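You operate a simulated robot arm through the tools that you are given. There is no shell and no other tool.

You run a simulated robot arm. Do the job below in one go: nothing can be reset, and whatever is moved stays where it is left.

## Task
Coat the grain in the seed drum with 2 doses of clay.
Fine: Outlet shut and lid latched first; crank till the window shows an even coat, then free the latch.
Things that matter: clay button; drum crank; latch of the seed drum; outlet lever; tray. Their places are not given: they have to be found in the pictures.

It is judged by the outcome, as a careful person would: the job done as asked, and still so three seconds after it is handed in. It fails if anything else is knocked over, pushed out of place, dropped, spilled or broken. A push-on lid holds only when it is set on centred and level and pressed home; a screw cap is set on level and turned clockwise until tight.

## Robot
A 6-joint arm with a four-finger gripper, fixed in place. Base frame: the origin is on the floor under the middle of its stand, x ahead of it, y to its left, z up. Readings come in mm, rad, newtons and seconds.
With the tool pointing down near the work surface it reaches from about 640 to 740 mm from the base axis. Its first joint turns from -2.897 to 2.897 rad. Payload 3.43 kg.
The tool frame sits at the grasp point between the pads (the TCP): z along the fingers, y along the line on which they close. The tips reach 30 mm beyond it. The gripper opens to 120 mm; its body begins 85 mm behind the TCP.
Orientation is that of the tool frame in the base frame, as a unit quaternion [w, x, y, z]. With the fingers straight down and closing along the base's y, the tool's x points along the base's -x, its y along +y and its z along -z.

## Interface
- The arm moves only by the tool jog_arm. Its argument "plan" is text: rows parted by semicolons, each of 7 numbers parted by spaces: the shift along the tool's x, y, z in units of 20 mm (1.0 is 20 mm), then the turn, a rotation vector about the tool's x, y, z in units of 5 degrees (1.0 is 5 degrees), then the gripper command, from -1 (shut) to 1 (fully open), values between in proportion. In form: x y z ax ay az gripper; .... A call has 1 to 20 rows; each row shifts and turns the commanded pose from where the row before left it, along the tool's axes as they then stand. A call with a number of a shift or a turn outside -1 to 1 is refused whole. A row lasts 0.2 s, in which the tool goes at most 50 mm and 0.15 rad; a call with a longer step from one row to the next is refused whole, and so is a gripper value outside its range. Where a pose cannot be reached the arm comes as near as it can. A force on the tool above 90 N (or 10 N above the force at the start of the call, whichever is more), or a blocked arm, ends the call early, and 0.2 s more pass. The fingers move at their own pace (about 136.2 mm/s each) and stop on an object; they squeeze with about 44 N. The grip force told is the motor's: it shows also when the fingers shut on nothing. Time passes only in rows, and 0.2 s behind the last, so rows that do not move let the fingers close. The reply holds the time, the measured pose of the TCP, the force on the tool along the base axes, the opening and the grip force, in the units named above and with some noise, with the torque about the TCP (base axes, N m) and any sound that the robot's microphone picked up.
- Cameras (640 x 400 px; columns grow to the right, rows downward): "scene" is fixed at [400.2, -501.4, 1528.5]; the picture's right is [-0.14, 0.99, 0.00], its down [0.81, 0.11, -0.58] and it looks along [-0.58, -0.08, -0.81] (base axes); focal length 232 px, centre (320, 200). "wrist" rides on the gripper at [71, -17, -121] in the tool frame; the picture's right is [0.23, 0.97, 0.00], its down [-0.81, 0.19, -0.55] and it looks along [-0.54, 0.13, 0.83] (tool axes); focal length 275 px, centre (320, 200).
- capture(camera): a new picture of that camera. No time passes.
- slide_trunk(by): moves the trunk up (or, below 0, down) by that many mm; the arm rides with it, the base frame stays. It gives what a move gives, with no picture.
- locate(camera, pixels): for up to 12 pixels [column, row] of the newest picture of that camera ("zoom" is the newest enlarged one), the place [x, y, z] in the base frame of the surface seen there, good to about 2 mm. No time passes.
- zoom(camera, box): a new picture of the part [left, top, right, bottom] of that camera's present view, enlarged. No time passes.
- hand_in(): hands the job in; it is judged then, once.

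Open the gripper and draw the arm clear of the work before you hand the job in, unless the task says otherwise.

The tools are called after ">>>" as a command line: name --argument value ..., lists and objects as JSON in quotes. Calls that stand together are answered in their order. jog_arm: Moves the arm, as the interface text tells. Its arguments: {"type":"object","properties":{"plan":{"type":"string"}},"required":["plan"]} The other tools are called the same way: slide_trunk (by) moves the trunk up or down; capture (camera) takes a picture; locate (camera, pixels) gives the place of the surface under pixels of a picture; zoom (camera, box) takes an enlarged picture of a part of a camera's view; hand_in () hands the job in.

At the start:

```text
clock: 0.0
eef_pos: [-9.5, -434.0, 1275.8]
orientation: [0.0, 0.001, 1.0, 0.0]
ft_force: [0.0, 0.1, -0.2]
ft_torque: [-0.02, 0.02, -0.02]
grip_width: 120.1
finger_force: 0.0
trunk travel left (down, up): [-325.0, 215.0]
```

scene: 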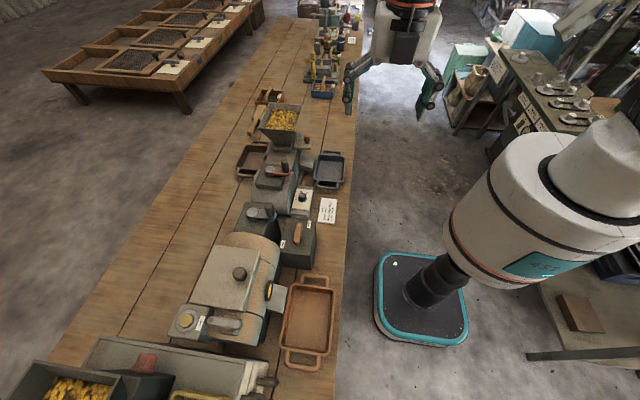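
wrist: 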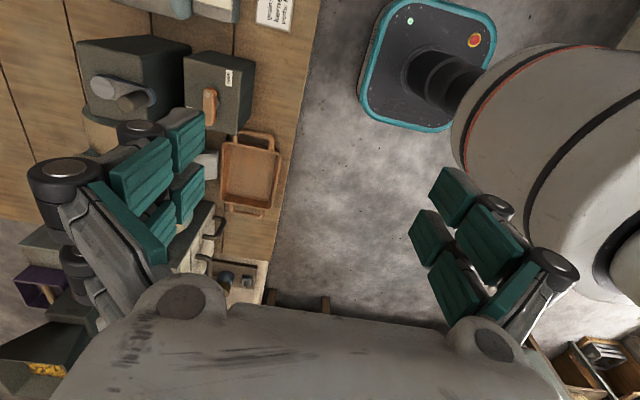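

The scene shows a bench with several machines between columns 60-350; I zoom in to identify the seed drum, its crank, latch, lever, tray and the card.

>>> zoom --camera "scene" --box '[160, 180, 360, 380]'

>>> zoom --camera "scene" --box '[220, 80, 360, 240]'

>>> zoom --camera "scene" --box '[0, 300, 320, 400]'

>>> zoom --camera "wrist" --box '[0, 0, 320, 400]'

```text
2.00 times, centred on (260, 280) of scene
```

zoom: 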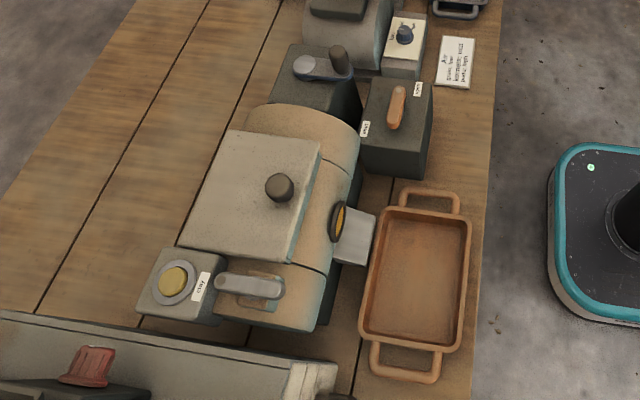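

```text
2.50 times, centred on (290, 160) of scene
```

zoom: 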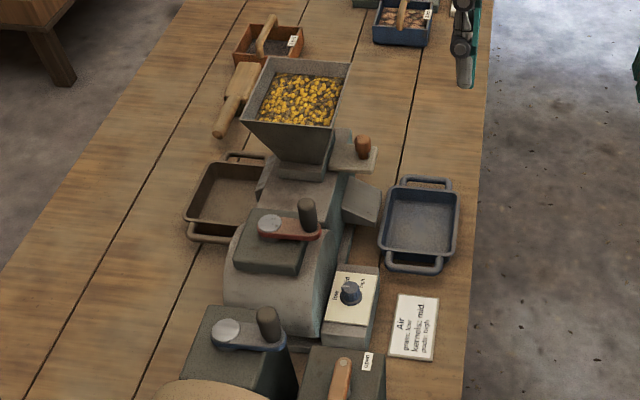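

```text
2.00 times, centred on (160, 350) of scene
```

zoom: 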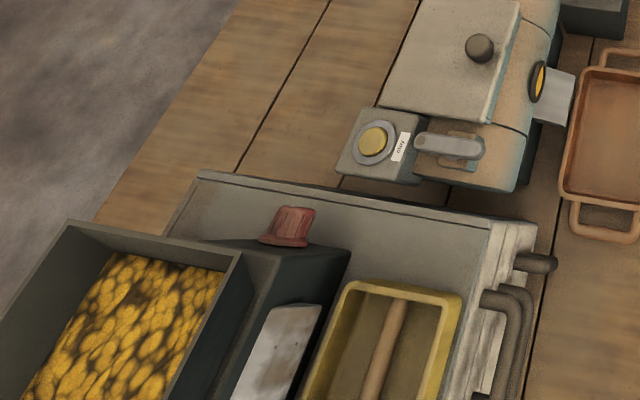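

```text
1.00 times, centred on (160, 200) of wrist (not enlarged: the box is as wide or as high as the picture)
```

zoom: 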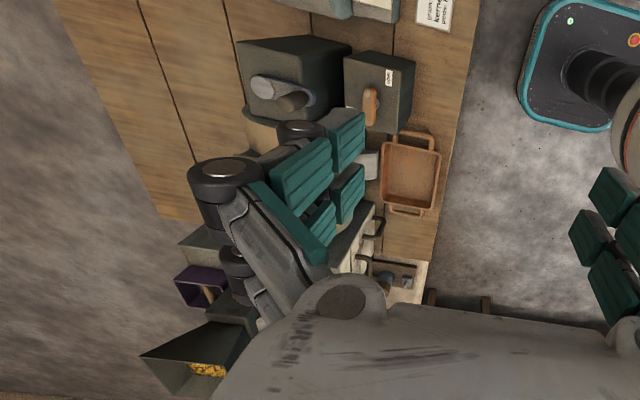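

The seed drum is the tan cylinder around scene (235,285): lid with knob (240,273), latch (grey lever at (224,322)), clay button (187,320), crank (262,212) box and outlet lever block (297,234). I zoom tighter on these to read labels and get coordinates.

>>> zoom --camera "scene" --box '[230, 195, 330, 257]'

>>> zoom --camera "scene" --box '[165, 280, 295, 361]'

>>> locate --camera "scene" --pixels '[[187, 320], [224, 324], [215, 322], [235, 325], [240, 273], [255, 214], [268, 208], [298, 233], [308, 310], [269, 291], [225, 285], [260, 250]]'

```text
6.40 times, centred on (280, 226) of scene
```

zoom: 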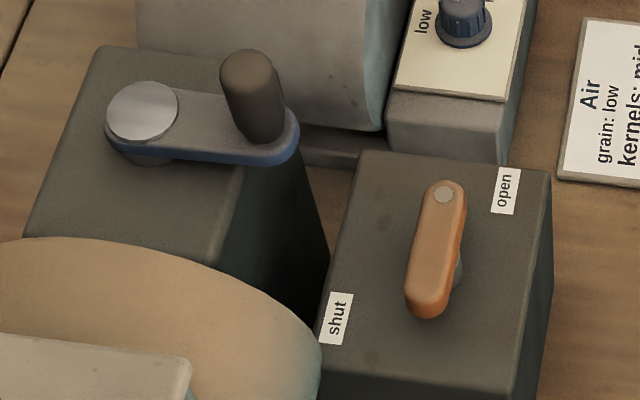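

```text
4.92 times, centred on (230, 320) of scene
```

zoom: 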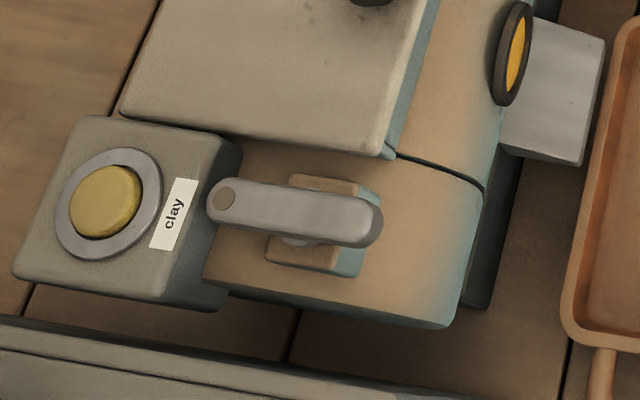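

```text
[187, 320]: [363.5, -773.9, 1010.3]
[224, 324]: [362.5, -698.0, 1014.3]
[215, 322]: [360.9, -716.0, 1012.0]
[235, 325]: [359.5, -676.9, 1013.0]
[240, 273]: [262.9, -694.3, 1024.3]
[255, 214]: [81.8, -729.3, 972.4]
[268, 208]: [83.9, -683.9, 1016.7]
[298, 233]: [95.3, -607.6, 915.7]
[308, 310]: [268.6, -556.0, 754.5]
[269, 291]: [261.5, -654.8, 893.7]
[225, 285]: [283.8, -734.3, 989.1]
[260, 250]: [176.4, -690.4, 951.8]
```

Zoom 1 shows the outlet lever between labels "open" and "shut"; I re-zoom and locate points on lever, labels, crank.

>>> zoom --camera "scene" --box '[230, 195, 330, 257]'

>>> locate --camera "zoom" --pixels '[[443, 195], [437, 250], [428, 305], [461, 280], [503, 190], [335, 318], [142, 108], [270, 140], [250, 65], [360, 160], [545, 175], [325, 370]]'

>>> locate --camera "scene" --pixels '[[187, 317], [184, 321], [190, 322], [207, 320], [210, 320], [240, 325], [228, 334], [228, 316], [265, 290], [284, 300], [262, 265], [250, 262]]'

```text
6.40 times, centred on (280, 226) of scene
```

zoom: 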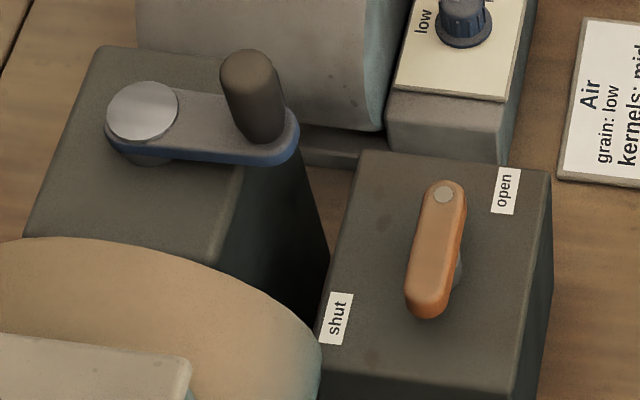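

```text
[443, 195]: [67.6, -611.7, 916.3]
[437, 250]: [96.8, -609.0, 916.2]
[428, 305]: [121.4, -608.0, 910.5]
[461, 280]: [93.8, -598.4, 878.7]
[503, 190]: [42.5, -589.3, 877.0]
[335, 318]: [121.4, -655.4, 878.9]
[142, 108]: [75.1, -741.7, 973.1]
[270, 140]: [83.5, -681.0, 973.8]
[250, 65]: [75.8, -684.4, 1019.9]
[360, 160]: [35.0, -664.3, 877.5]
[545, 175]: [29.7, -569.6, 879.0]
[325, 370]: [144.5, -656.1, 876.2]
```

```text
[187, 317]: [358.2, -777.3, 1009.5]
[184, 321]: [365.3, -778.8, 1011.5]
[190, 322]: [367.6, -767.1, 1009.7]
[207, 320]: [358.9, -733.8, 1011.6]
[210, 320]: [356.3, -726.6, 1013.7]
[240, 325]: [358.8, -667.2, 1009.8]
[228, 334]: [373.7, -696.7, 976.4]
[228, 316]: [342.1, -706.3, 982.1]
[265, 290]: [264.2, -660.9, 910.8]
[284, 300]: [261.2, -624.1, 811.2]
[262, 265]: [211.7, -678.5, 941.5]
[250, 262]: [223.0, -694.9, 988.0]
```

Lever block top is at z≈877 with the lever bar centred about (95,-610) at z≈916; the crank hub is at (75,-742,973) with its knob near (80,-684,1018); the button is at (363,-775,1010). I move the arm high toward (100,-600) for a better wrist view.

>>> jog_arm --plan "-0.61 -0.92 0 0 0 0 1;-0.61 -0.92 0 0 0 0 1;-0.61 -0.92 0 0 0 0 1;-0.61 -0.92 0 0 0 0 1;-0.61 -0.92 0 0 0 0 1;-0.61 -0.92 0 0 0 0 1;-0.61 -0.92 0 0 0 0 1;-0.61 -0.92 0 0 0 0 1;-0.61 -0.92 0 0 0 0 1"

>>> capture --camera "wrist"

>>> capture --camera "scene"

```text
clock: 2.0
eef_pos: [100.8, -602.9, 1276.3]
orientation: [0.0, 0.0, 1.0, 0.0]
ft_force: [-0.2, 0.2, 0.0]
ft_torque: [0.03, 0.03, -0.01]
grip_width: 119.8
finger_force: 0.0
trunk travel left (down, up): [-325.0, 215.0]
```

```text
taken
```

wrist: 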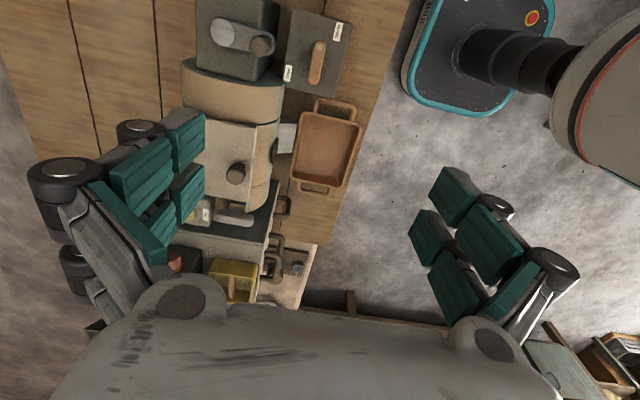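

```text
taken
```

scene: 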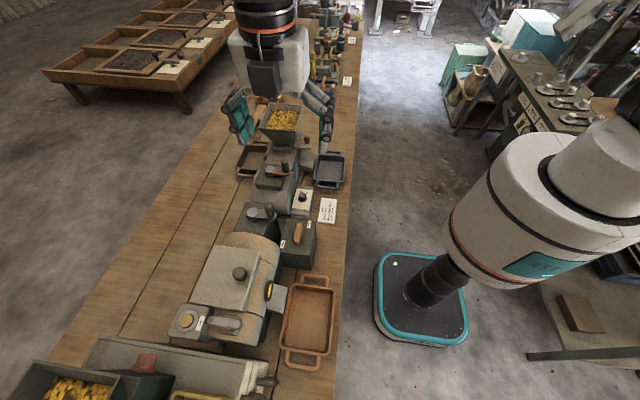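

Reached (101,-603,1276) with no force. I zoom in the wrist view on the lever block (318,55), crank, drum and latch.

>>> zoom --camera "wrist" --box '[180, 0, 360, 112]'

>>> zoom --camera "wrist" --box '[170, 110, 330, 250]'

```text
3.56 times, centred on (270, 56) of wrist
```

zoom: 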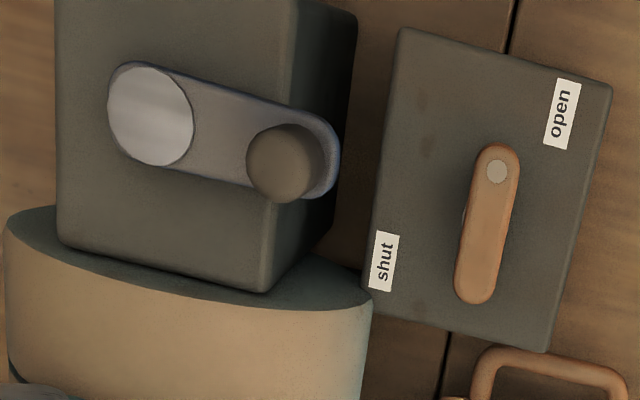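

```text
2.86 times, centred on (250, 180) of wrist
```

zoom: 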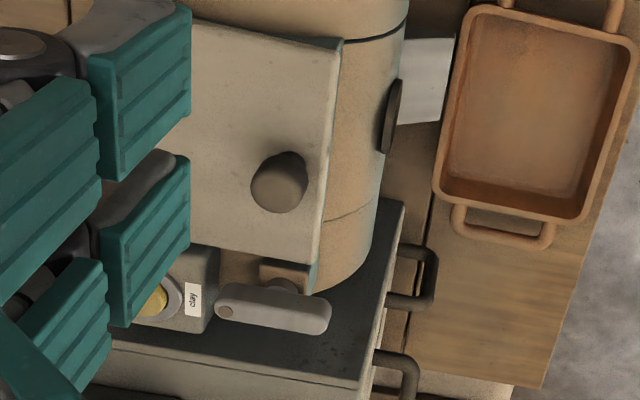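

The wrist zoom shows the latch bar at zoom (272,308) and lid edge (250,250). I locate the lid edge, bar ends, bracket and lever ends in this view.

>>> locate --camera "zoom" --pixels '[[224, 312], [321, 318], [272, 295], [272, 322], [290, 270], [265, 245], [220, 240], [315, 260], [335, 60], [280, 175], [155, 302], [240, 265]]'

>>> locate --camera "wrist" --pixels '[[319, 46], [315, 62], [311, 80], [221, 32], [259, 43], [234, 38], [290, 72], [338, 30], [318, 105], [330, 188], [300, 135], [352, 130]]'

```text
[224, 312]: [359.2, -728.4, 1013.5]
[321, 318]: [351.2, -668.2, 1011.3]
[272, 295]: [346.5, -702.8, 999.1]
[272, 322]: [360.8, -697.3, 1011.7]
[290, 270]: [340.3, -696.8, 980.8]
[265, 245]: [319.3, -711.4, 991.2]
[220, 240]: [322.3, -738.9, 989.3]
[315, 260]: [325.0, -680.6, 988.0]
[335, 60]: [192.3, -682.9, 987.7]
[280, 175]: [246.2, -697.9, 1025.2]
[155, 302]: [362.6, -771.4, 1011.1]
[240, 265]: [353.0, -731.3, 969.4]
```

```text
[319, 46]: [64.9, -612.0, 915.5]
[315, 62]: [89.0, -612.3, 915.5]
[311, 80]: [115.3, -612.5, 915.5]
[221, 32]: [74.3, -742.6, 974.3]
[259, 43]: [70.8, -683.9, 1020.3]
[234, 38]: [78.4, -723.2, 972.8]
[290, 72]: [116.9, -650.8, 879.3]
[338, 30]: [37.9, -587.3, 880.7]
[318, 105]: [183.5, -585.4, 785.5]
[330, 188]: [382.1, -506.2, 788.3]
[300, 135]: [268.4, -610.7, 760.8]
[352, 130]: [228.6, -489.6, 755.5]
```

I now look at the gripper's own geometry in the scene picture (around (275,90)) to judge clearances near the crank knob.

>>> zoom --camera "scene" --box '[200, 0, 360, 150]'

>>> locate --camera "scene" --pixels '[[237, 60], [298, 60], [240, 100], [240, 135], [325, 115], [325, 150], [265, 80], [320, 90], [255, 140], [270, 30], [308, 105], [232, 100]]'

```text
2.67 times, centred on (280, 75) of scene
```

zoom: 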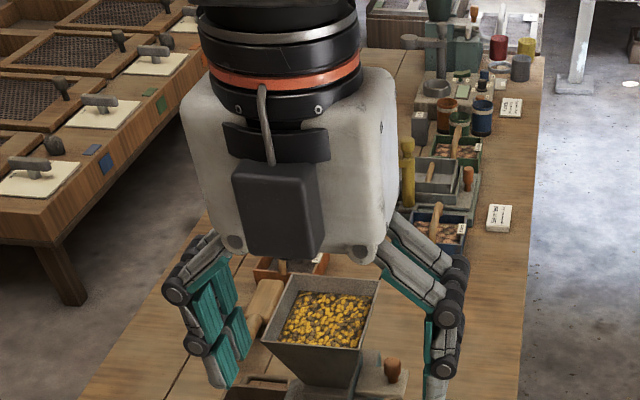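

```text
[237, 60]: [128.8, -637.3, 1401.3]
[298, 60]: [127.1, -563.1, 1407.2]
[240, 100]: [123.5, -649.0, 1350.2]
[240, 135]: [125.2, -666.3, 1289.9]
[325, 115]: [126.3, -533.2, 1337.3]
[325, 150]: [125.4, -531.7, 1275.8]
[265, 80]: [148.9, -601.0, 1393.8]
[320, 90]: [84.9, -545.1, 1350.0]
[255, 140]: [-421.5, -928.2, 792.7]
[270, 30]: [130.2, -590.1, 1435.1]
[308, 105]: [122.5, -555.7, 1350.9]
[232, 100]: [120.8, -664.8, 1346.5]
```

The palm bottom is about 85 mm above TCP with half-width ≈52 mm, so the crank knob near (77,-684,1020) is the tight spot when working the lever. I zoom on knob and lever in the wrist view and measure edges.

>>> zoom --camera "wrist" --box '[200, 10, 340, 98]'

>>> locate --camera "zoom" --pixels '[[245, 150], [275, 125], [305, 150], [275, 185], [280, 160], [485, 165], [530, 165], [472, 310], [515, 310], [520, 137], [488, 345], [50, 130]]'

>>> locate --camera "scene" --pixels '[[283, 105], [265, 125], [300, 130], [275, 170], [283, 168], [350, 340], [148, 358], [303, 192], [302, 140], [240, 140], [90, 365], [330, 165]]'

```text
4.55 times, centred on (270, 54) of wrist
```

zoom: 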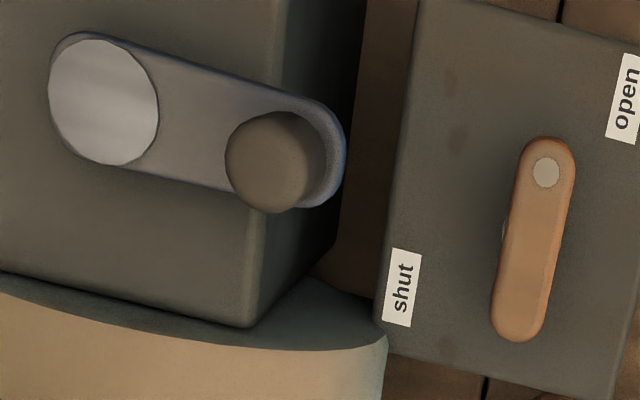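

```text
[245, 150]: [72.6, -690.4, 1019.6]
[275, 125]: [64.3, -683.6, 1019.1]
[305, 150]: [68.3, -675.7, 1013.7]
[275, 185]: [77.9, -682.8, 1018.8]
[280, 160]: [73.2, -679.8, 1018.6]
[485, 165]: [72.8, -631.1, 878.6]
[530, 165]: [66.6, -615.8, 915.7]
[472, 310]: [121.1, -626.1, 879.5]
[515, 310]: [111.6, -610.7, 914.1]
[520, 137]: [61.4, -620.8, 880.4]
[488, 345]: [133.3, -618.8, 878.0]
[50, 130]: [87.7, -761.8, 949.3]
```

```text
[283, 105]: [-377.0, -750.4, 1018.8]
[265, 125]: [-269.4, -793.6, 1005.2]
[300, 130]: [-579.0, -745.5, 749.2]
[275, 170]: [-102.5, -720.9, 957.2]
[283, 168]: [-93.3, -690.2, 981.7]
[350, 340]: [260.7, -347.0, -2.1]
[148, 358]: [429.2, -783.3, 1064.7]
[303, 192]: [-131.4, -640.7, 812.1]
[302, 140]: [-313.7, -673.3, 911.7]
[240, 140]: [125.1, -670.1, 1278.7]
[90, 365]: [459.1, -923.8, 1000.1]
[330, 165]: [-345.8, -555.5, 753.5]
```

The knob centre is about (72,-683), radius ≈10, top 1020; the lever centre is about (91,-612), top 915. I set the fingers to about 50 mm and descend above the lever to z≈1056 for a check.

>>> jog_arm --plan "0.045 -0.042 1 0 0 0 -0.17;0.045 -0.042 1 0 0 0 -0.17;0.045 -0.042 1 0 0 0 -0.17;0.045 -0.042 1 0 0 0 -0.17;0.045 -0.042 1 0 0 0 -0.17;0.045 -0.042 1 0 0 0 -0.17;0.045 -0.042 1 0 0 0 -0.17;0.045 -0.042 1 0 0 0 -0.17;0.045 -0.042 1 0 0 0 -0.17;0.045 -0.042 1 0 0 0 -0.17;0.045 -0.042 1 0 0 0 -0.17"

>>> capture --camera "wrist"

>>> zoom --camera "scene" --box '[200, 120, 360, 270]'

```text
clock: 4.4
eef_pos: [91.5, -611.5, 1055.1]
orientation: [0.0, 0.0, 1.0, 0.0]
ft_force: [-0.5, 0.3, 0.2]
ft_torque: [0.05, 0.02, -0.01]
grip_width: 49.6
finger_force: 0.0
trunk travel left (down, up): [-325.0, 215.0]
```

```text
taken
```

wrist: 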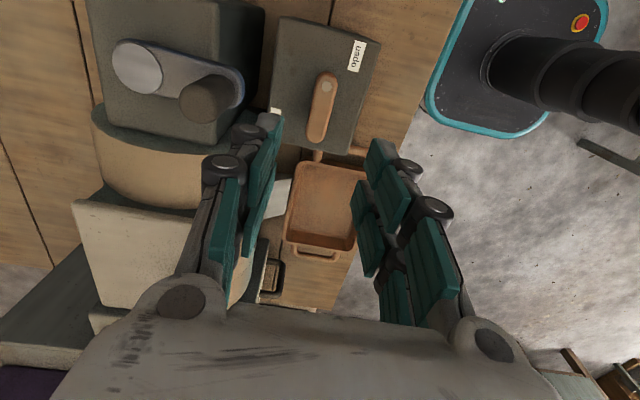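

```text
2.67 times, centred on (280, 195) of scene
```

zoom: 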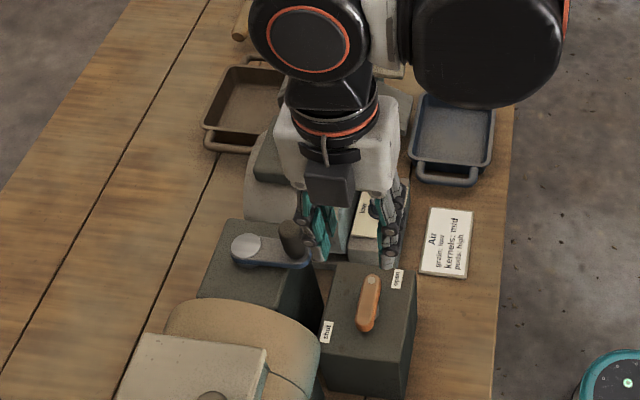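

Clear above the lever. With the closer wrist view I re-measure the lever at (323,108) and the knob at (206,100).

>>> zoom --camera "wrist" --box '[240, 10, 400, 160]'

>>> locate --camera "wrist" --pixels '[[327, 88], [323, 107], [318, 130], [316, 107], [330, 107], [325, 78], [317, 138], [206, 95], [192, 95], [222, 95], [207, 120], [358, 55]]'

```text
2.67 times, centred on (320, 85) of wrist
```

zoom: 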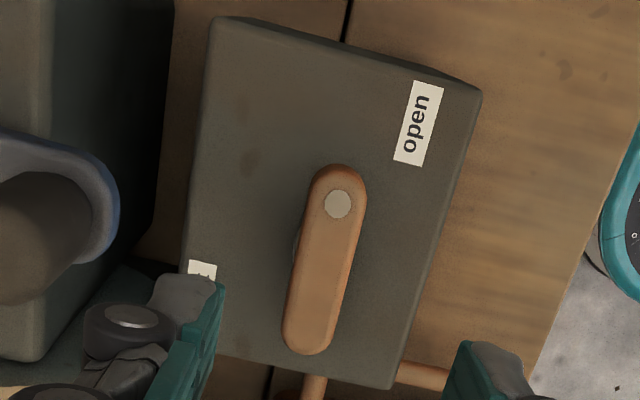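

```text
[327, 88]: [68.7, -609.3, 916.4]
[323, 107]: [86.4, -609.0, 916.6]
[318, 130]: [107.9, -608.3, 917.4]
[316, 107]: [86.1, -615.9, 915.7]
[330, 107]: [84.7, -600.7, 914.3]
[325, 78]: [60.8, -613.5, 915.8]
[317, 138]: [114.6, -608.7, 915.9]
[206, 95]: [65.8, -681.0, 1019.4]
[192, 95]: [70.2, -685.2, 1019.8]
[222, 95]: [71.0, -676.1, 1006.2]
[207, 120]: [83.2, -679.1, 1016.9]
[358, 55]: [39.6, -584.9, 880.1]
```

The lever centre is about (88,-610) with its pivot post under the middle. To keep the wrist camera side away from the crank knob while turning the lever, I first spin the tool +180° about its z in free space (first 90°).

>>> jog_arm --plan "0 0 0 0 0 1 -0.17;0 0 0 0 0 1 -0.17;0 0 0 0 0 1 -0.17;0 0 0 0 0 1 -0.17;0 0 0 0 0 1 -0.17;0 0 0 0 0 1 -0.17;0 0 0 0 0 1 -0.17;0 0 0 0 0 1 -0.17;0 0 0 0 0 1 -0.17;0 0 0 0 0 1 -0.17;0 0 0 0 0 1 -0.17;0 0 0 0 0 1 -0.17;0 0 0 0 0 1 -0.17;0 0 0 0 0 1 -0.17;0 0 0 0 0 1 -0.17;0 0 0 0 0 1 -0.17;0 0 0 0 0 1 -0.17;0 0 0 0 0 1 -0.17"

>>> capture --camera "wrist"

>>> zoom --camera "scene" --box '[200, 80, 400, 270]'

```text
clock: 8.2
eef_pos: [89.1, -609.5, 1055.9]
orientation: [0.0, 0.708, 0.706, 0.0]
ft_force: [-0.8, -0.3, 0.1]
ft_torque: [0.01, 0.02, 0.04]
grip_width: 49.8
finger_force: 0.1
trunk travel left (down, up): [-325.0, 215.0]
```

```text
taken
```

wrist: 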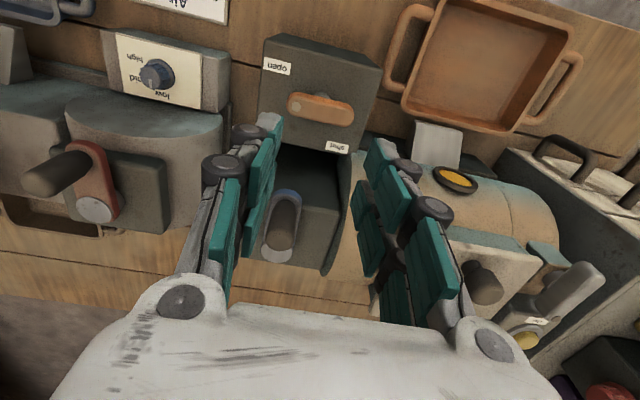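

```text
2.11 times, centred on (300, 175) of scene
```

zoom: 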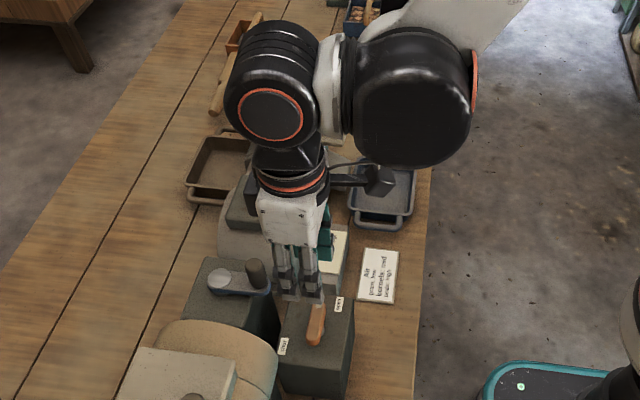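

The camera body is visible (zoom (370,180)) on the +y side, so the flip is right. I continue the remaining 90°.

>>> jog_arm --plan "0 0 0 0 0 1 -0.17;0 0 0 0 0 1 -0.17;0 0 0 0 0 1 -0.17;0 0 0 0 0 1 -0.17;0 0 0 0 0 1 -0.17;0 0 0 0 0 1 -0.17;0 0 0 0 0 1 -0.17;0 0 0 0 0 1 -0.17;0 0 0 0 0 1 -0.17;0 0 0 0 0 1 -0.17;0 0 0 0 0 1 -0.17;0 0 0 0 0 1 -0.17;0 0 0 0 0 1 -0.17;0 0 0 0 0 1 -0.17;0 0 0 0 0 1 -0.17;0 0 0 0 0 1 -0.17;0 0 0 0 0 1 -0.17;0 0 0 0 0 1 -0.17"

>>> capture --camera "wrist"

>>> zoom --camera "scene" --box '[200, 80, 400, 270]'

```text
clock: 12.0
eef_pos: [90.5, -609.8, 1056.1]
orientation: [0.0, 1.0, 0.0, 0.001]
ft_force: [0.3, -0.4, -0.6]
ft_torque: [-0.02, 0.05, -0.04]
grip_width: 49.8
finger_force: 0.1
trunk travel left (down, up): [-325.0, 215.0]
```

```text
taken
```

wrist: 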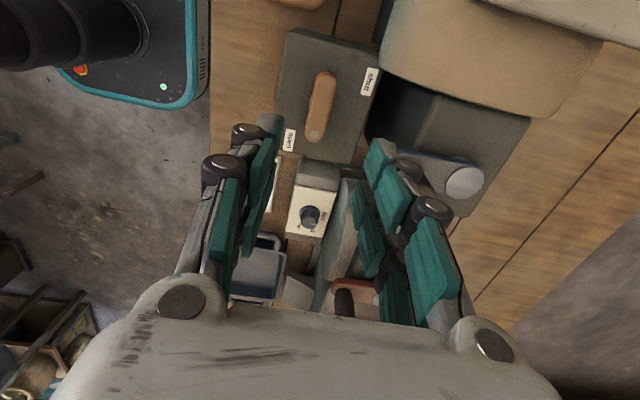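

```text
2.11 times, centred on (300, 175) of scene
```

zoom: 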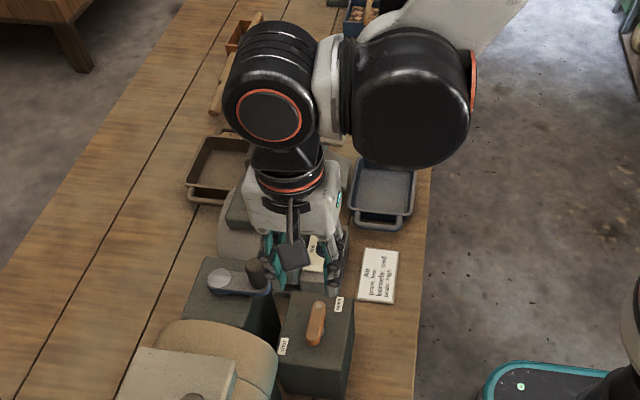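

Now tool x=+x with the camera on the +x side. I locate the lever again at (322,105) in this view before descending.

>>> locate --camera "wrist" --pixels '[[327, 78], [322, 105], [315, 134], [313, 105], [331, 105], [325, 95], [320, 118], [440, 170], [465, 183], [410, 160]]'

```text
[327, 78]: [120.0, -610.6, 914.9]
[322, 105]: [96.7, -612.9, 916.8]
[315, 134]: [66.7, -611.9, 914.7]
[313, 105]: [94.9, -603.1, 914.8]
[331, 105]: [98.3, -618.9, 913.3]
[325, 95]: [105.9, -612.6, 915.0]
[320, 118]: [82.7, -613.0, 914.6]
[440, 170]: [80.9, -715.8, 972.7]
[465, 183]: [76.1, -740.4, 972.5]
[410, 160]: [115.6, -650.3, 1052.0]
```

Lever centre reads about (91,-611.5). I descend to TCP z≈928 around the bar with the fingers ~50 mm apart.

>>> jog_arm --plan "0 0.085 1 0 0 0 -0.17;0 0 1 0 0 0 -0.17;0 0 1 0 0 0 -0.17;0 0 1 0 0 0 -0.17;0 0 1 0 0 0 -0.17;0 0 0.7 0 0 0 -0.17;0 0 0.7 0 0 0 -0.17"

>>> capture --camera "wrist"

>>> zoom --camera "scene" --box '[230, 150, 370, 270]'

```text
clock: 13.6
eef_pos: [91.1, -612.1, 926.3]
orientation: [0.001, 1.0, 0.0, 0.0]
ft_force: [0.4, 0.0, 0.1]
ft_torque: [0.0, -0.02, -0.01]
grip_width: 49.9
finger_force: 0.1
trunk travel left (down, up): [-325.0, 215.0]
```

```text
taken
```

wrist: 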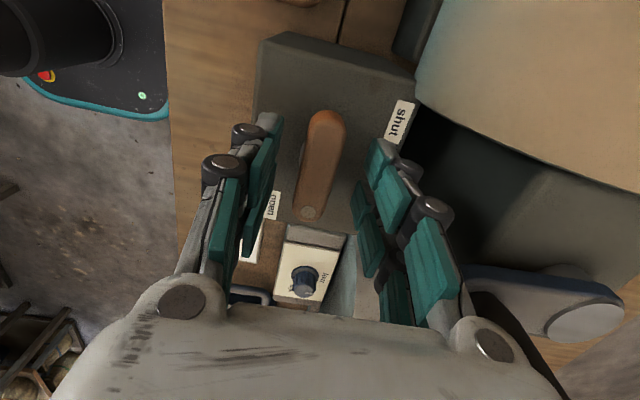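

```text
3.33 times, centred on (300, 210) of scene
```

zoom: 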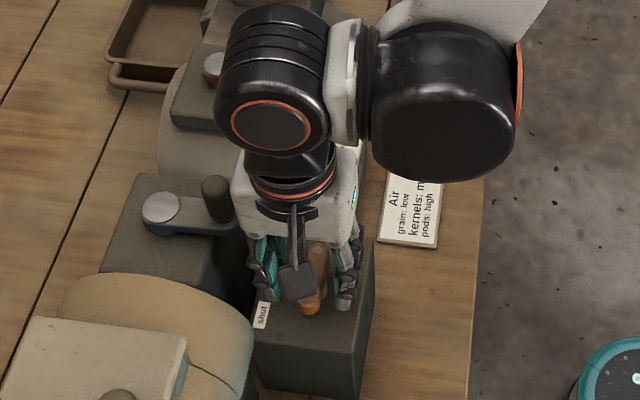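

The bar sits between the fingers with TCP at (91,-612,926). I close the fingers on it.

>>> jog_arm --plan "0 0 0 0 0 0 -1;0 0 0 0 0 0 -1;0 0 0 0 0 0 -1"

>>> capture --camera "wrist"

```text
clock: 14.4
eef_pos: [90.6, -610.5, 927.9]
orientation: [-0.001, 1.0, 0.0, 0.0]
ft_force: [-1.4, 18.7, -13.2]
ft_torque: [0.65, -0.12, 0.01]
grip_width: 20.1
finger_force: 44.9
trunk travel left (down, up): [-325.0, 215.0]
```

```text
taken
```

wrist: 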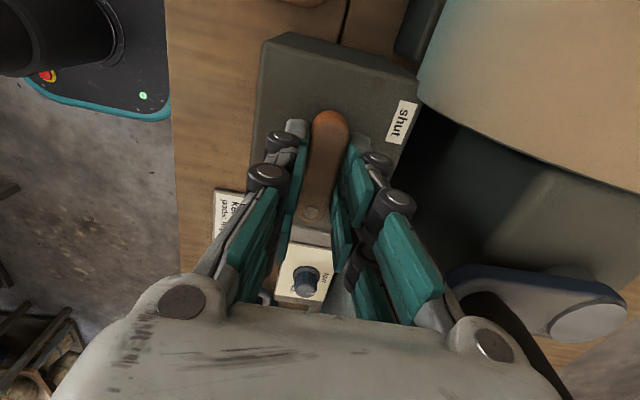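

Gripped at 20 mm width; small side force of 19 N suggests I shift ~1.5 mm to +y. I start turning the bar CCW (az −) 30°.

>>> jog_arm --plan "0 -0.06 0 0 0 0 -1;0 0 0 0 0 -0.5 -1;0 0 0 0 0 -1 -1;0 0 0 0 0 -1 -1;0 0 0 0 0 -1 -1;0 0 0 0 0 -1 -1;0 0 0 0 0 -1 -1"

>>> capture --camera "wrist"

```text
clock: 16.0
eef_pos: [90.9, -609.9, 926.3]
orientation: [0.0, 0.971, 0.239, 0.001]
ft_force: [0.3, 12.1, -18.2]
ft_torque: [0.05, 0.7, 0.0]
grip_width: 19.9
finger_force: 45.0
trunk travel left (down, up): [-325.0, 215.0]
```

```text
taken
```

wrist: 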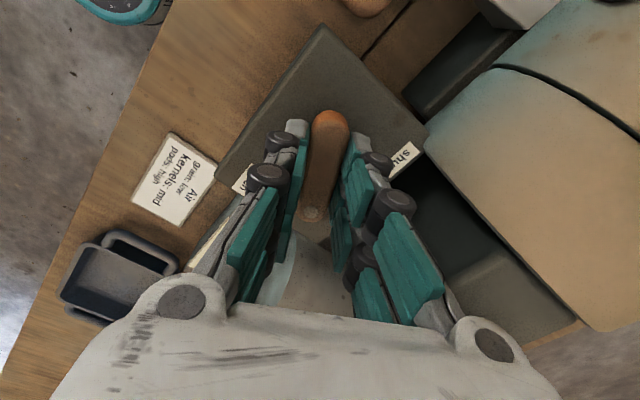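

The lever follows freely (torque ≈0). I continue turning to a total of 90°.

>>> jog_arm --plan "0 0 0 0 0 -1 -1;0 0 0 0 0 -1 -1;0 0 0 0 0 -1 -1;0 0 0 0 0 -1 -1;0 0 0 0 0 -1 -1;0 0 0 0 0 -1 -1;0 0 0 0 0 -1 -1;0 0 0 0 0 -1 -1;0 0 0 0 0 -1 -1;0 0 0 0 0 -1 -1;0 0 0 0 0 -1 -1;0 0 0 0 0 -1 -1;0 0 0 0 0 -0.5 -1"

>>> capture --camera "wrist"

>>> zoom --camera "scene" --box '[230, 150, 370, 270]'

```text
clock: 18.8
eef_pos: [90.3, -610.8, 927.1]
orientation: [0.0, 0.707, 0.707, 0.0]
ft_force: [-4.7, 21.2, -33.0]
ft_torque: [0.63, 0.08, -0.12]
grip_width: 20.2
finger_force: 45.5
trunk travel left (down, up): [-325.0, 215.0]
```

```text
taken
```

wrist: 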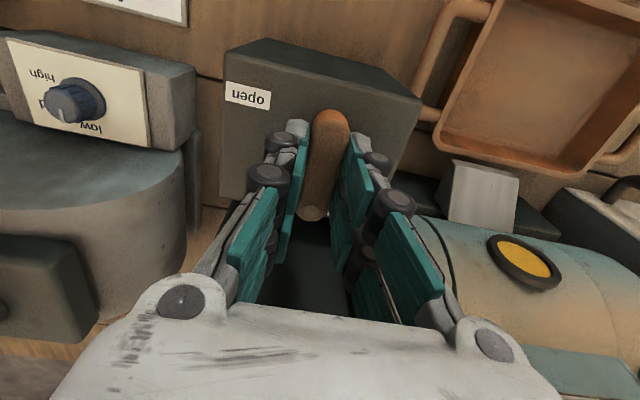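

```text
3.33 times, centred on (300, 210) of scene
```

zoom: 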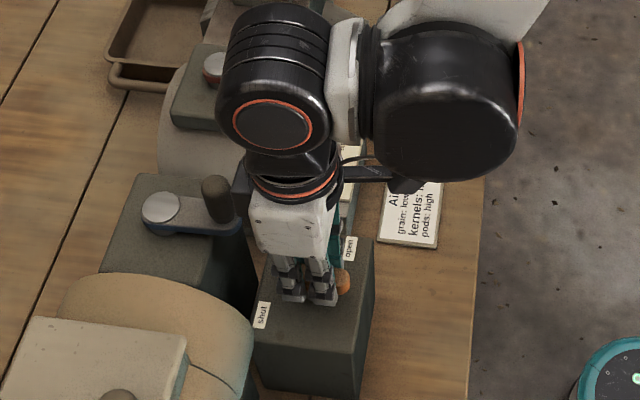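

The lever is turned 90° with the dot end now toward -y ("shut"). I nudge one more step to feel for an end stop.

>>> jog_arm --plan "0 0 0 0 0 -0.6 -1;0 0 0 0 0 0 -1"

```text
clock: 19.4
eef_pos: [90.5, -610.3, 927.7]
orientation: [0.0, 0.688, 0.725, 0.0]
ft_force: [-0.5, 12.2, -20.2]
ft_torque: [0.16, 0.05, -2.21]
grip_width: 20.7
finger_force: 45.0
trunk travel left (down, up): [-325.0, 215.0]
```

Torque jumped to −2.2 N·m: the end stop at "shut". I relax back, open the fingers, and lift straight up.

>>> jog_arm --plan "0 0 0 0 0 0.5 -1;0 0 0 0 0 0 -0.17;0 0 0 0 0 0 -0.17;0 0 -1 0 0 0 -0.17;0 0 -1 0 0 0 -0.17;0 0 -1 0 0 0 -0.17;0 0 -1 0 0 0 -0.17;0 0 -1 0 0 0 -0.17;0 0 -1 0 0 0 -0.17;0 0 -1 0 0 0 -0.17;0 0 -1 0 0 0 -0.17"

>>> capture --camera "wrist"

>>> capture --camera "scene"

```text
clock: 21.8
eef_pos: [90.1, -610.0, 1088.4]
orientation: [0.0, 0.704, 0.71, 0.0]
ft_force: [-0.2, -1.1, 0.4]
ft_torque: [-0.01, 0.01, 0.0]
grip_width: 49.7
finger_force: 0.0
trunk travel left (down, up): [-325.0, 215.0]
```

```text
taken
```

wrist: 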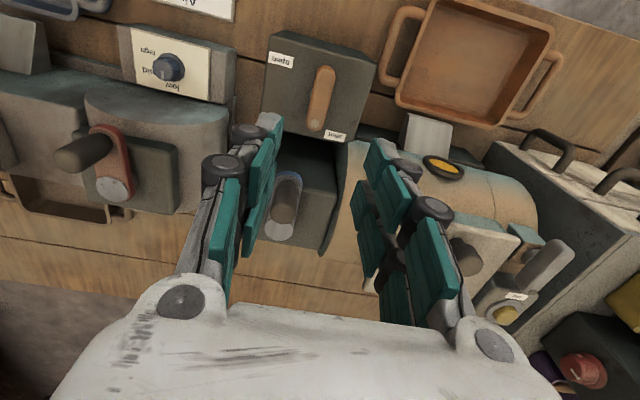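

```text
taken
```

scene: 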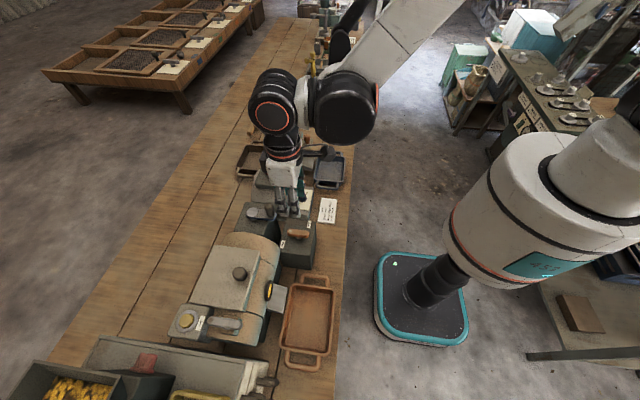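

The lever now points its dot end to "shut". Next I zoom on the latch in the wrist view around (535,265) and in the scene view.

>>> zoom --camera "wrist" --box '[440, 200, 600, 340]'

>>> zoom --camera "scene" --box '[165, 290, 285, 365]'

>>> zoom --camera "wrist" --box '[240, 20, 400, 160]'

```text
2.86 times, centred on (520, 270) of wrist
```

zoom: 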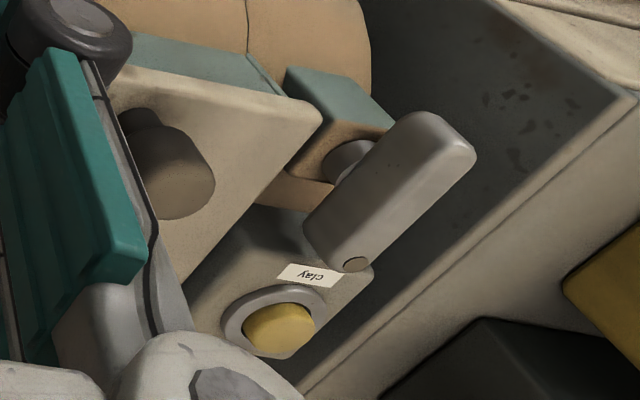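

```text
5.33 times, centred on (225, 328) of scene
```

zoom: 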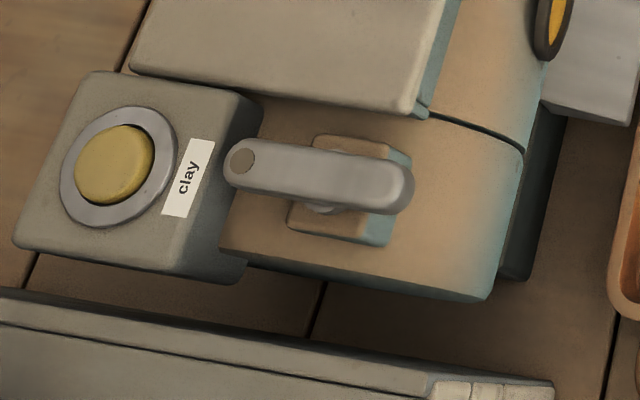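

```text
2.86 times, centred on (320, 90) of wrist
```

zoom: 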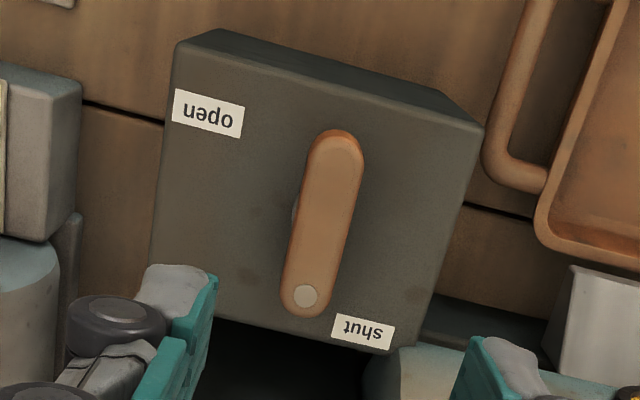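

The lever reads "shut". The latch bar (centre ≈(357,-698), z≈1012) lies parallel to the lid edge (x≈325), so it is free; I move over it at z≈1088 with the present orientation (closing along x).

>>> jog_arm --plan "-0.314 0.954 0 0 0 0.1 -0.17;-0.314 0.954 0 0 0 0 -0.17;-0.314 0.954 0 0 0 0 -0.17;-0.314 0.954 0 0 0 0 -0.17;-0.314 0.954 0 0 0 0 -0.17;-0.314 0.954 0 0 0 0 -0.17;-0.314 0.954 0 0 0 0 -0.17;-0.314 0.954 0 0 0 0 -0.17;-0.314 0.954 0 0 0 0 -0.17;-0.314 0.954 0 0 0 0 -0.17;-0.314 0.954 0 0 0 0 -0.17;-0.314 0.954 0 0 0 0 -0.17;-0.314 0.954 0 0 0 0 -0.17;-0.314 0.954 0 0 0 0 -0.17"

>>> capture --camera "wrist"

>>> capture --camera "scene"

```text
clock: 24.8
eef_pos: [358.3, -697.2, 1087.5]
orientation: [0.0, 0.707, 0.707, -0.001]
ft_force: [0.6, -0.2, 0.0]
ft_torque: [0.04, 0.04, -0.01]
grip_width: 50.0
finger_force: 0.0
trunk travel left (down, up): [-325.0, 215.0]
```

```text
taken
```

wrist: 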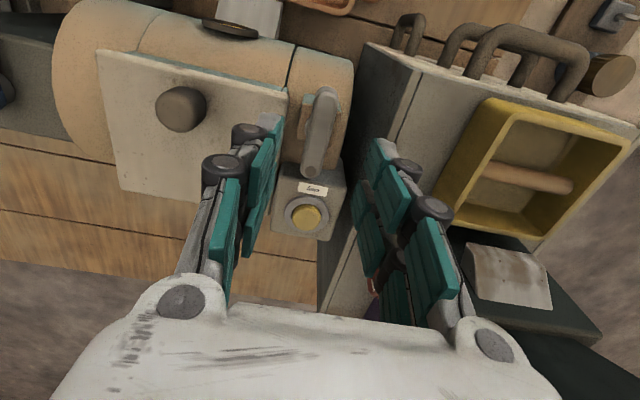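

```text
taken
```

scene: 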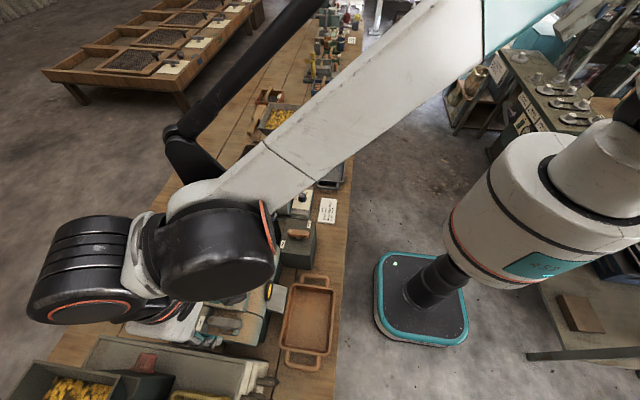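

Reached above the latch with no force. I measure the latch bar (320,135), bracket, lid edge and the neighbouring machine's box in this view.

>>> zoom --camera "wrist" --box '[250, 60, 410, 200]'

>>> locate --camera "wrist" --pixels '[[325, 98], [319, 135], [313, 168], [309, 135], [329, 135], [305, 110], [285, 105], [300, 75], [415, 68], [380, 150], [306, 212], [180, 108]]'

```text
2.86 times, centred on (330, 130) of wrist
```

zoom: 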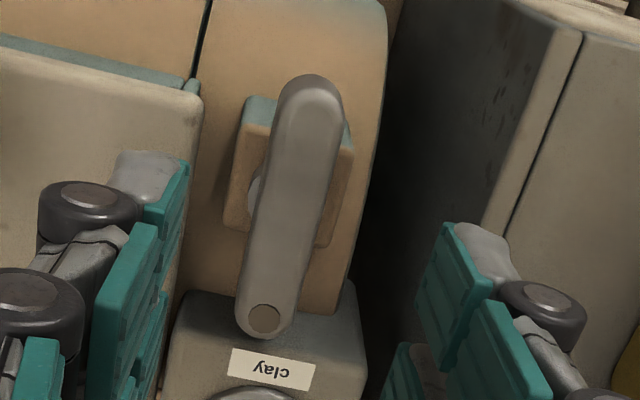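

```text
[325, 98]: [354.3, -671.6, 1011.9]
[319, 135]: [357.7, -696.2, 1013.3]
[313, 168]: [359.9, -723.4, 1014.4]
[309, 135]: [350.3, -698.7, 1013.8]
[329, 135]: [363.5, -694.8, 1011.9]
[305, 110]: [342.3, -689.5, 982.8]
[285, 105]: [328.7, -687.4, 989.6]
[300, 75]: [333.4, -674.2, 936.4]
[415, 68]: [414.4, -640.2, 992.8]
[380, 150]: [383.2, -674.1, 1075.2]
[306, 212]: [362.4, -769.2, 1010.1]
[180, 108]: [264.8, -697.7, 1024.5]
```

The bar centre is about (357,-696), top z 1013, lid top 989, bracket 982. I descend to TCP z≈1028 (tips ≈998, above the lid) and then close.

>>> jog_arm --plan "0.05 -0.05 0.75 0 0 0 -0.17;0 0 0.75 0 0 0 -0.17;0 0 0.75 0 0 0 -0.17;0 0 0.73 0 0 0 -0.17"

>>> capture --camera "wrist"

```text
clock: 25.8
eef_pos: [358.2, -697.6, 1026.8]
orientation: [0.0, 0.707, 0.707, 0.0]
ft_force: [-0.2, 0.3, -0.8]
ft_torque: [0.02, 0.02, -0.02]
grip_width: 50.0
finger_force: 0.2
trunk travel left (down, up): [-325.0, 215.0]
```

```text
taken
```

wrist: 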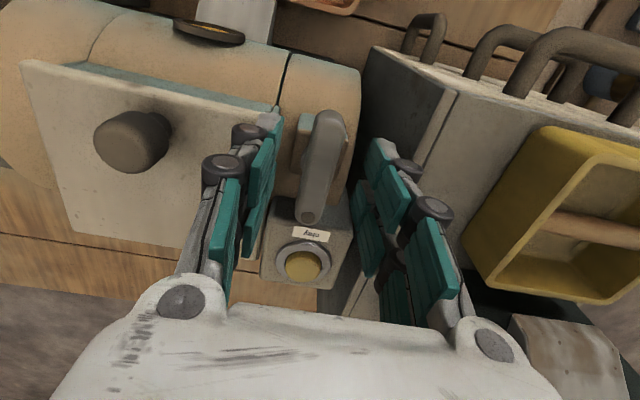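

The bar at (322,165) is between the fingers. I close on it.

>>> jog_arm --plan "0 0 0 0 0 0 -1;0 0 0 0 0 0 -1;0 0 0 0 0 0 -1"

>>> capture --camera "wrist"

```text
clock: 26.6
eef_pos: [358.0, -695.6, 1027.5]
orientation: [0.0, 0.707, 0.707, -0.001]
ft_force: [-3.1, 3.1, -2.4]
ft_torque: [-0.06, 0.14, -0.03]
grip_width: 17.1
finger_force: 45.0
trunk travel left (down, up): [-325.0, 215.0]
```

```text
taken
```

wrist: 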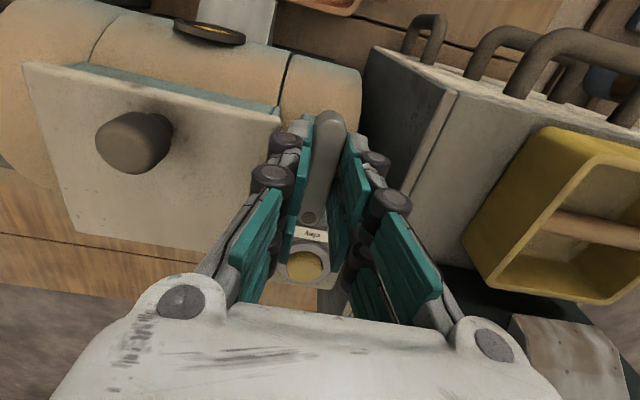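

Gripped at 17 mm with little side force. I turn it clockwise from above (dot end toward the lid), a small step first to feel the torque.

>>> jog_arm --plan "0 0 0 0 0 0.5 -1;0 0 0 0 0 1 -1;0 0 0 0 0 0 -1"

```text
clock: 27.4
eef_pos: [357.2, -697.0, 1028.4]
orientation: [-0.001, 0.752, 0.659, 0.0]
ft_force: [-2.8, -1.5, 0.7]
ft_torque: [-0.29, 0.07, 2.36]
grip_width: 21.6
finger_force: 45.0
trunk travel left (down, up): [-325.0, 215.0]
```

Torque rose to +2.4 N·m and the fingers were forced apart: that way is the stop. I go back and try the other direction.

>>> jog_arm --plan "0 0 0 0 0 -1 -1;0 0 0 0 0 -0.5 -1;0 0 0 0 0 0 -1;0 0 0 0 0 -1 -1;0 0 0 0 0 -1 -1;0 0 0 0 0 0 -1"

>>> capture --camera "wrist"

```text
clock: 28.8
eef_pos: [358.1, -696.6, 1028.2]
orientation: [0.0, 0.643, 0.766, 0.001]
ft_force: [-1.7, -0.3, -0.3]
ft_torque: [0.34, 0.07, -0.02]
grip_width: 17.0
finger_force: 44.8
trunk travel left (down, up): [-325.0, 215.0]
```

```text
taken
```

wrist: 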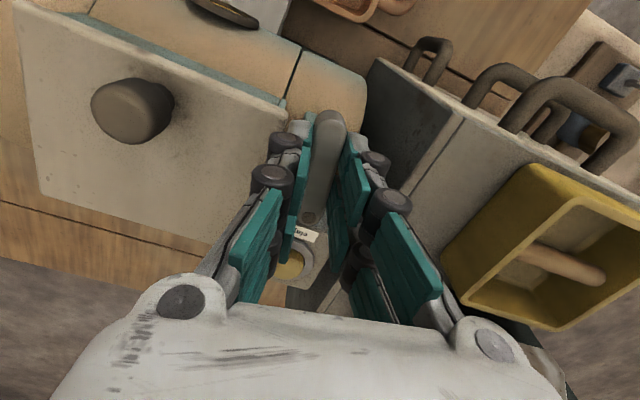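

It turns freely CCW. I continue to 90° total.

>>> jog_arm --plan "0 0 0 0 0 -1 -1;0 0 0 0 0 -1 -1;0 0 0 0 0 -1 -1;0 0 0 0 0 -1 -1;0 0 0 0 0 -1 -1;0 0 0 0 0 -1 -1;0 0 0 0 0 -1 -1;0 0 0 0 0 -1 -1;0 0 0 0 0 -1 -1;0 0 0 0 0 -1 -1;0 0 0 0 0 -1 -1;0 0 0 0 0 -1 -1;0 0 0 0 0 -1 -1;0 0 0 0 0 -1 -1;0 0 0 0 0 0 -1"

>>> capture --camera "wrist"

```text
clock: 32.0
eef_pos: [354.4, -699.2, 1027.4]
orientation: [0.0, 0.086, 0.996, 0.0]
ft_force: [-28.7, -12.4, -13.1]
ft_torque: [-0.44, 0.06, 0.0]
grip_width: 16.9
finger_force: 44.7
trunk travel left (down, up): [-325.0, 215.0]
```

```text
taken
```

wrist: 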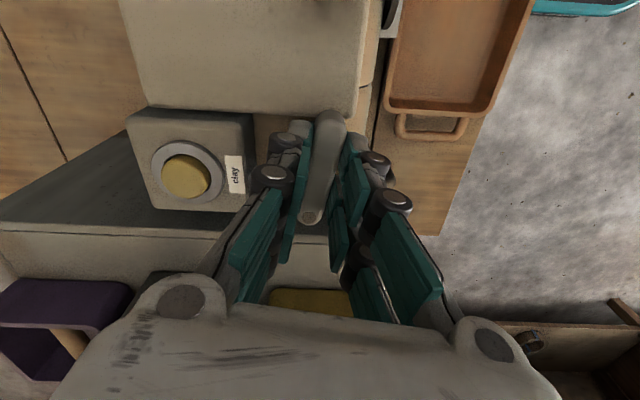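

Turned 80° with a modest −29 N x force; I correct the centre ~2 mm and turn the last 10°+ to feel the stop.

>>> jog_arm --plan "0.1 -0.07 0 0 0 -0.5 -1;0.03 0 0 0 0 -1 -1;0 0 0 0 0 -0.5 -1;0 0 0 0 0 -0.5 -1;0 0 0 0 0 0 -1"

```text
clock: 33.2
eef_pos: [354.0, -700.4, 1028.6]
orientation: [0.0, -0.022, 1.0, 0.001]
ft_force: [-2.8, -25.1, 14.5]
ft_torque: [-0.71, -0.02, -2.24]
grip_width: 16.7
finger_force: 45.1
trunk travel left (down, up): [-325.0, 215.0]
```

The stop is felt at ~90° (−2.2 N·m). I relax 2°, open the fingers and lift to look at the latch.

>>> jog_arm --plan "0 0 0 0 0 0.4 -1;0 0 0 0 0 0 -0.17;0 0 0 0 0 0 -0.17;0 0 -1 0 0 0 -0.17;0 0 -1 0 0 0 -0.17;0 0 -1 0 0 0 -0.17;0 0 -1 0 0 0 -0.17;0 0 -1 0 0 0 -0.17"

>>> capture --camera "wrist"

>>> capture --camera "scene"

```text
clock: 35.0
eef_pos: [355.3, -698.3, 1127.9]
orientation: [0.0, -0.004, 1.0, 0.001]
ft_force: [0.0, -0.4, -0.2]
ft_torque: [-0.02, 0.02, -0.01]
grip_width: 49.9
finger_force: 0.1
trunk travel left (down, up): [-325.0, 215.0]
```

```text
taken
```

wrist: 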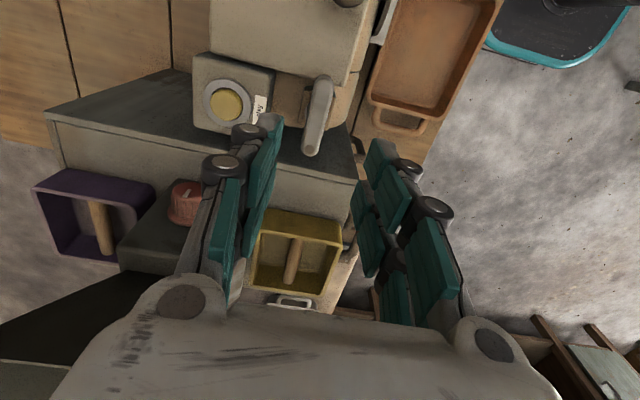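

```text
taken
```

scene: 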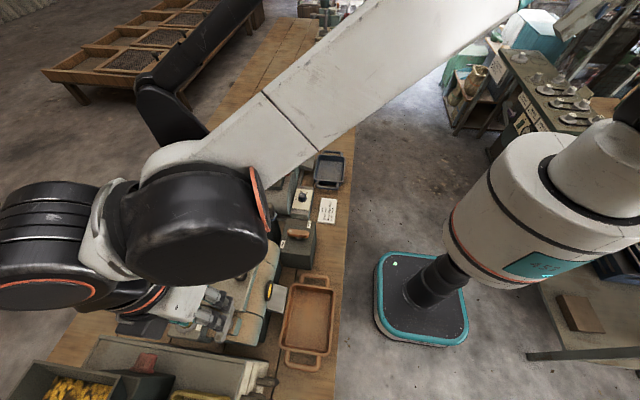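

I zoom on the latch at wrist (318,115) to check that its end overlaps the lid.

>>> zoom --camera "wrist" --box '[190, 30, 370, 190]'

>>> locate --camera "wrist" --pixels '[[311, 150], [318, 115], [322, 82], [310, 80], [228, 103], [220, 95], [236, 112], [245, 92], [210, 120], [185, 195], [200, 205], [300, 95]]'

```text
2.50 times, centred on (280, 110) of wrist
```

zoom: 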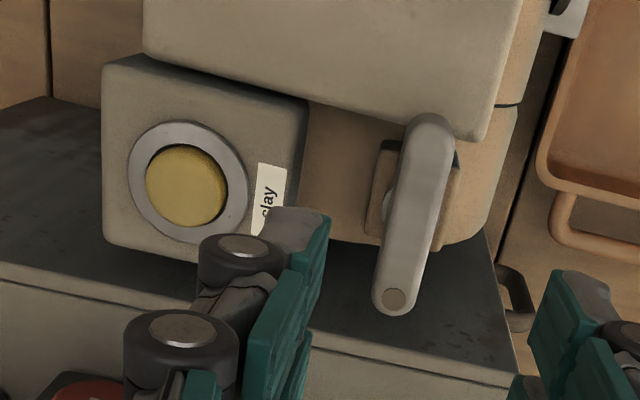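

```text
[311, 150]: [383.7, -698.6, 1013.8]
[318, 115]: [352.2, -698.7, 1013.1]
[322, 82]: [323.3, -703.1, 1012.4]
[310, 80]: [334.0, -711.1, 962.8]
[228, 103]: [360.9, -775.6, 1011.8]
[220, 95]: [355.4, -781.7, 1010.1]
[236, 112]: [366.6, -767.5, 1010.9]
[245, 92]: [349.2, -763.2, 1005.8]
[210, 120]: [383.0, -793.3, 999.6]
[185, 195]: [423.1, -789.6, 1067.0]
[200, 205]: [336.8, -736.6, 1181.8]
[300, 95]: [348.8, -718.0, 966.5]
```

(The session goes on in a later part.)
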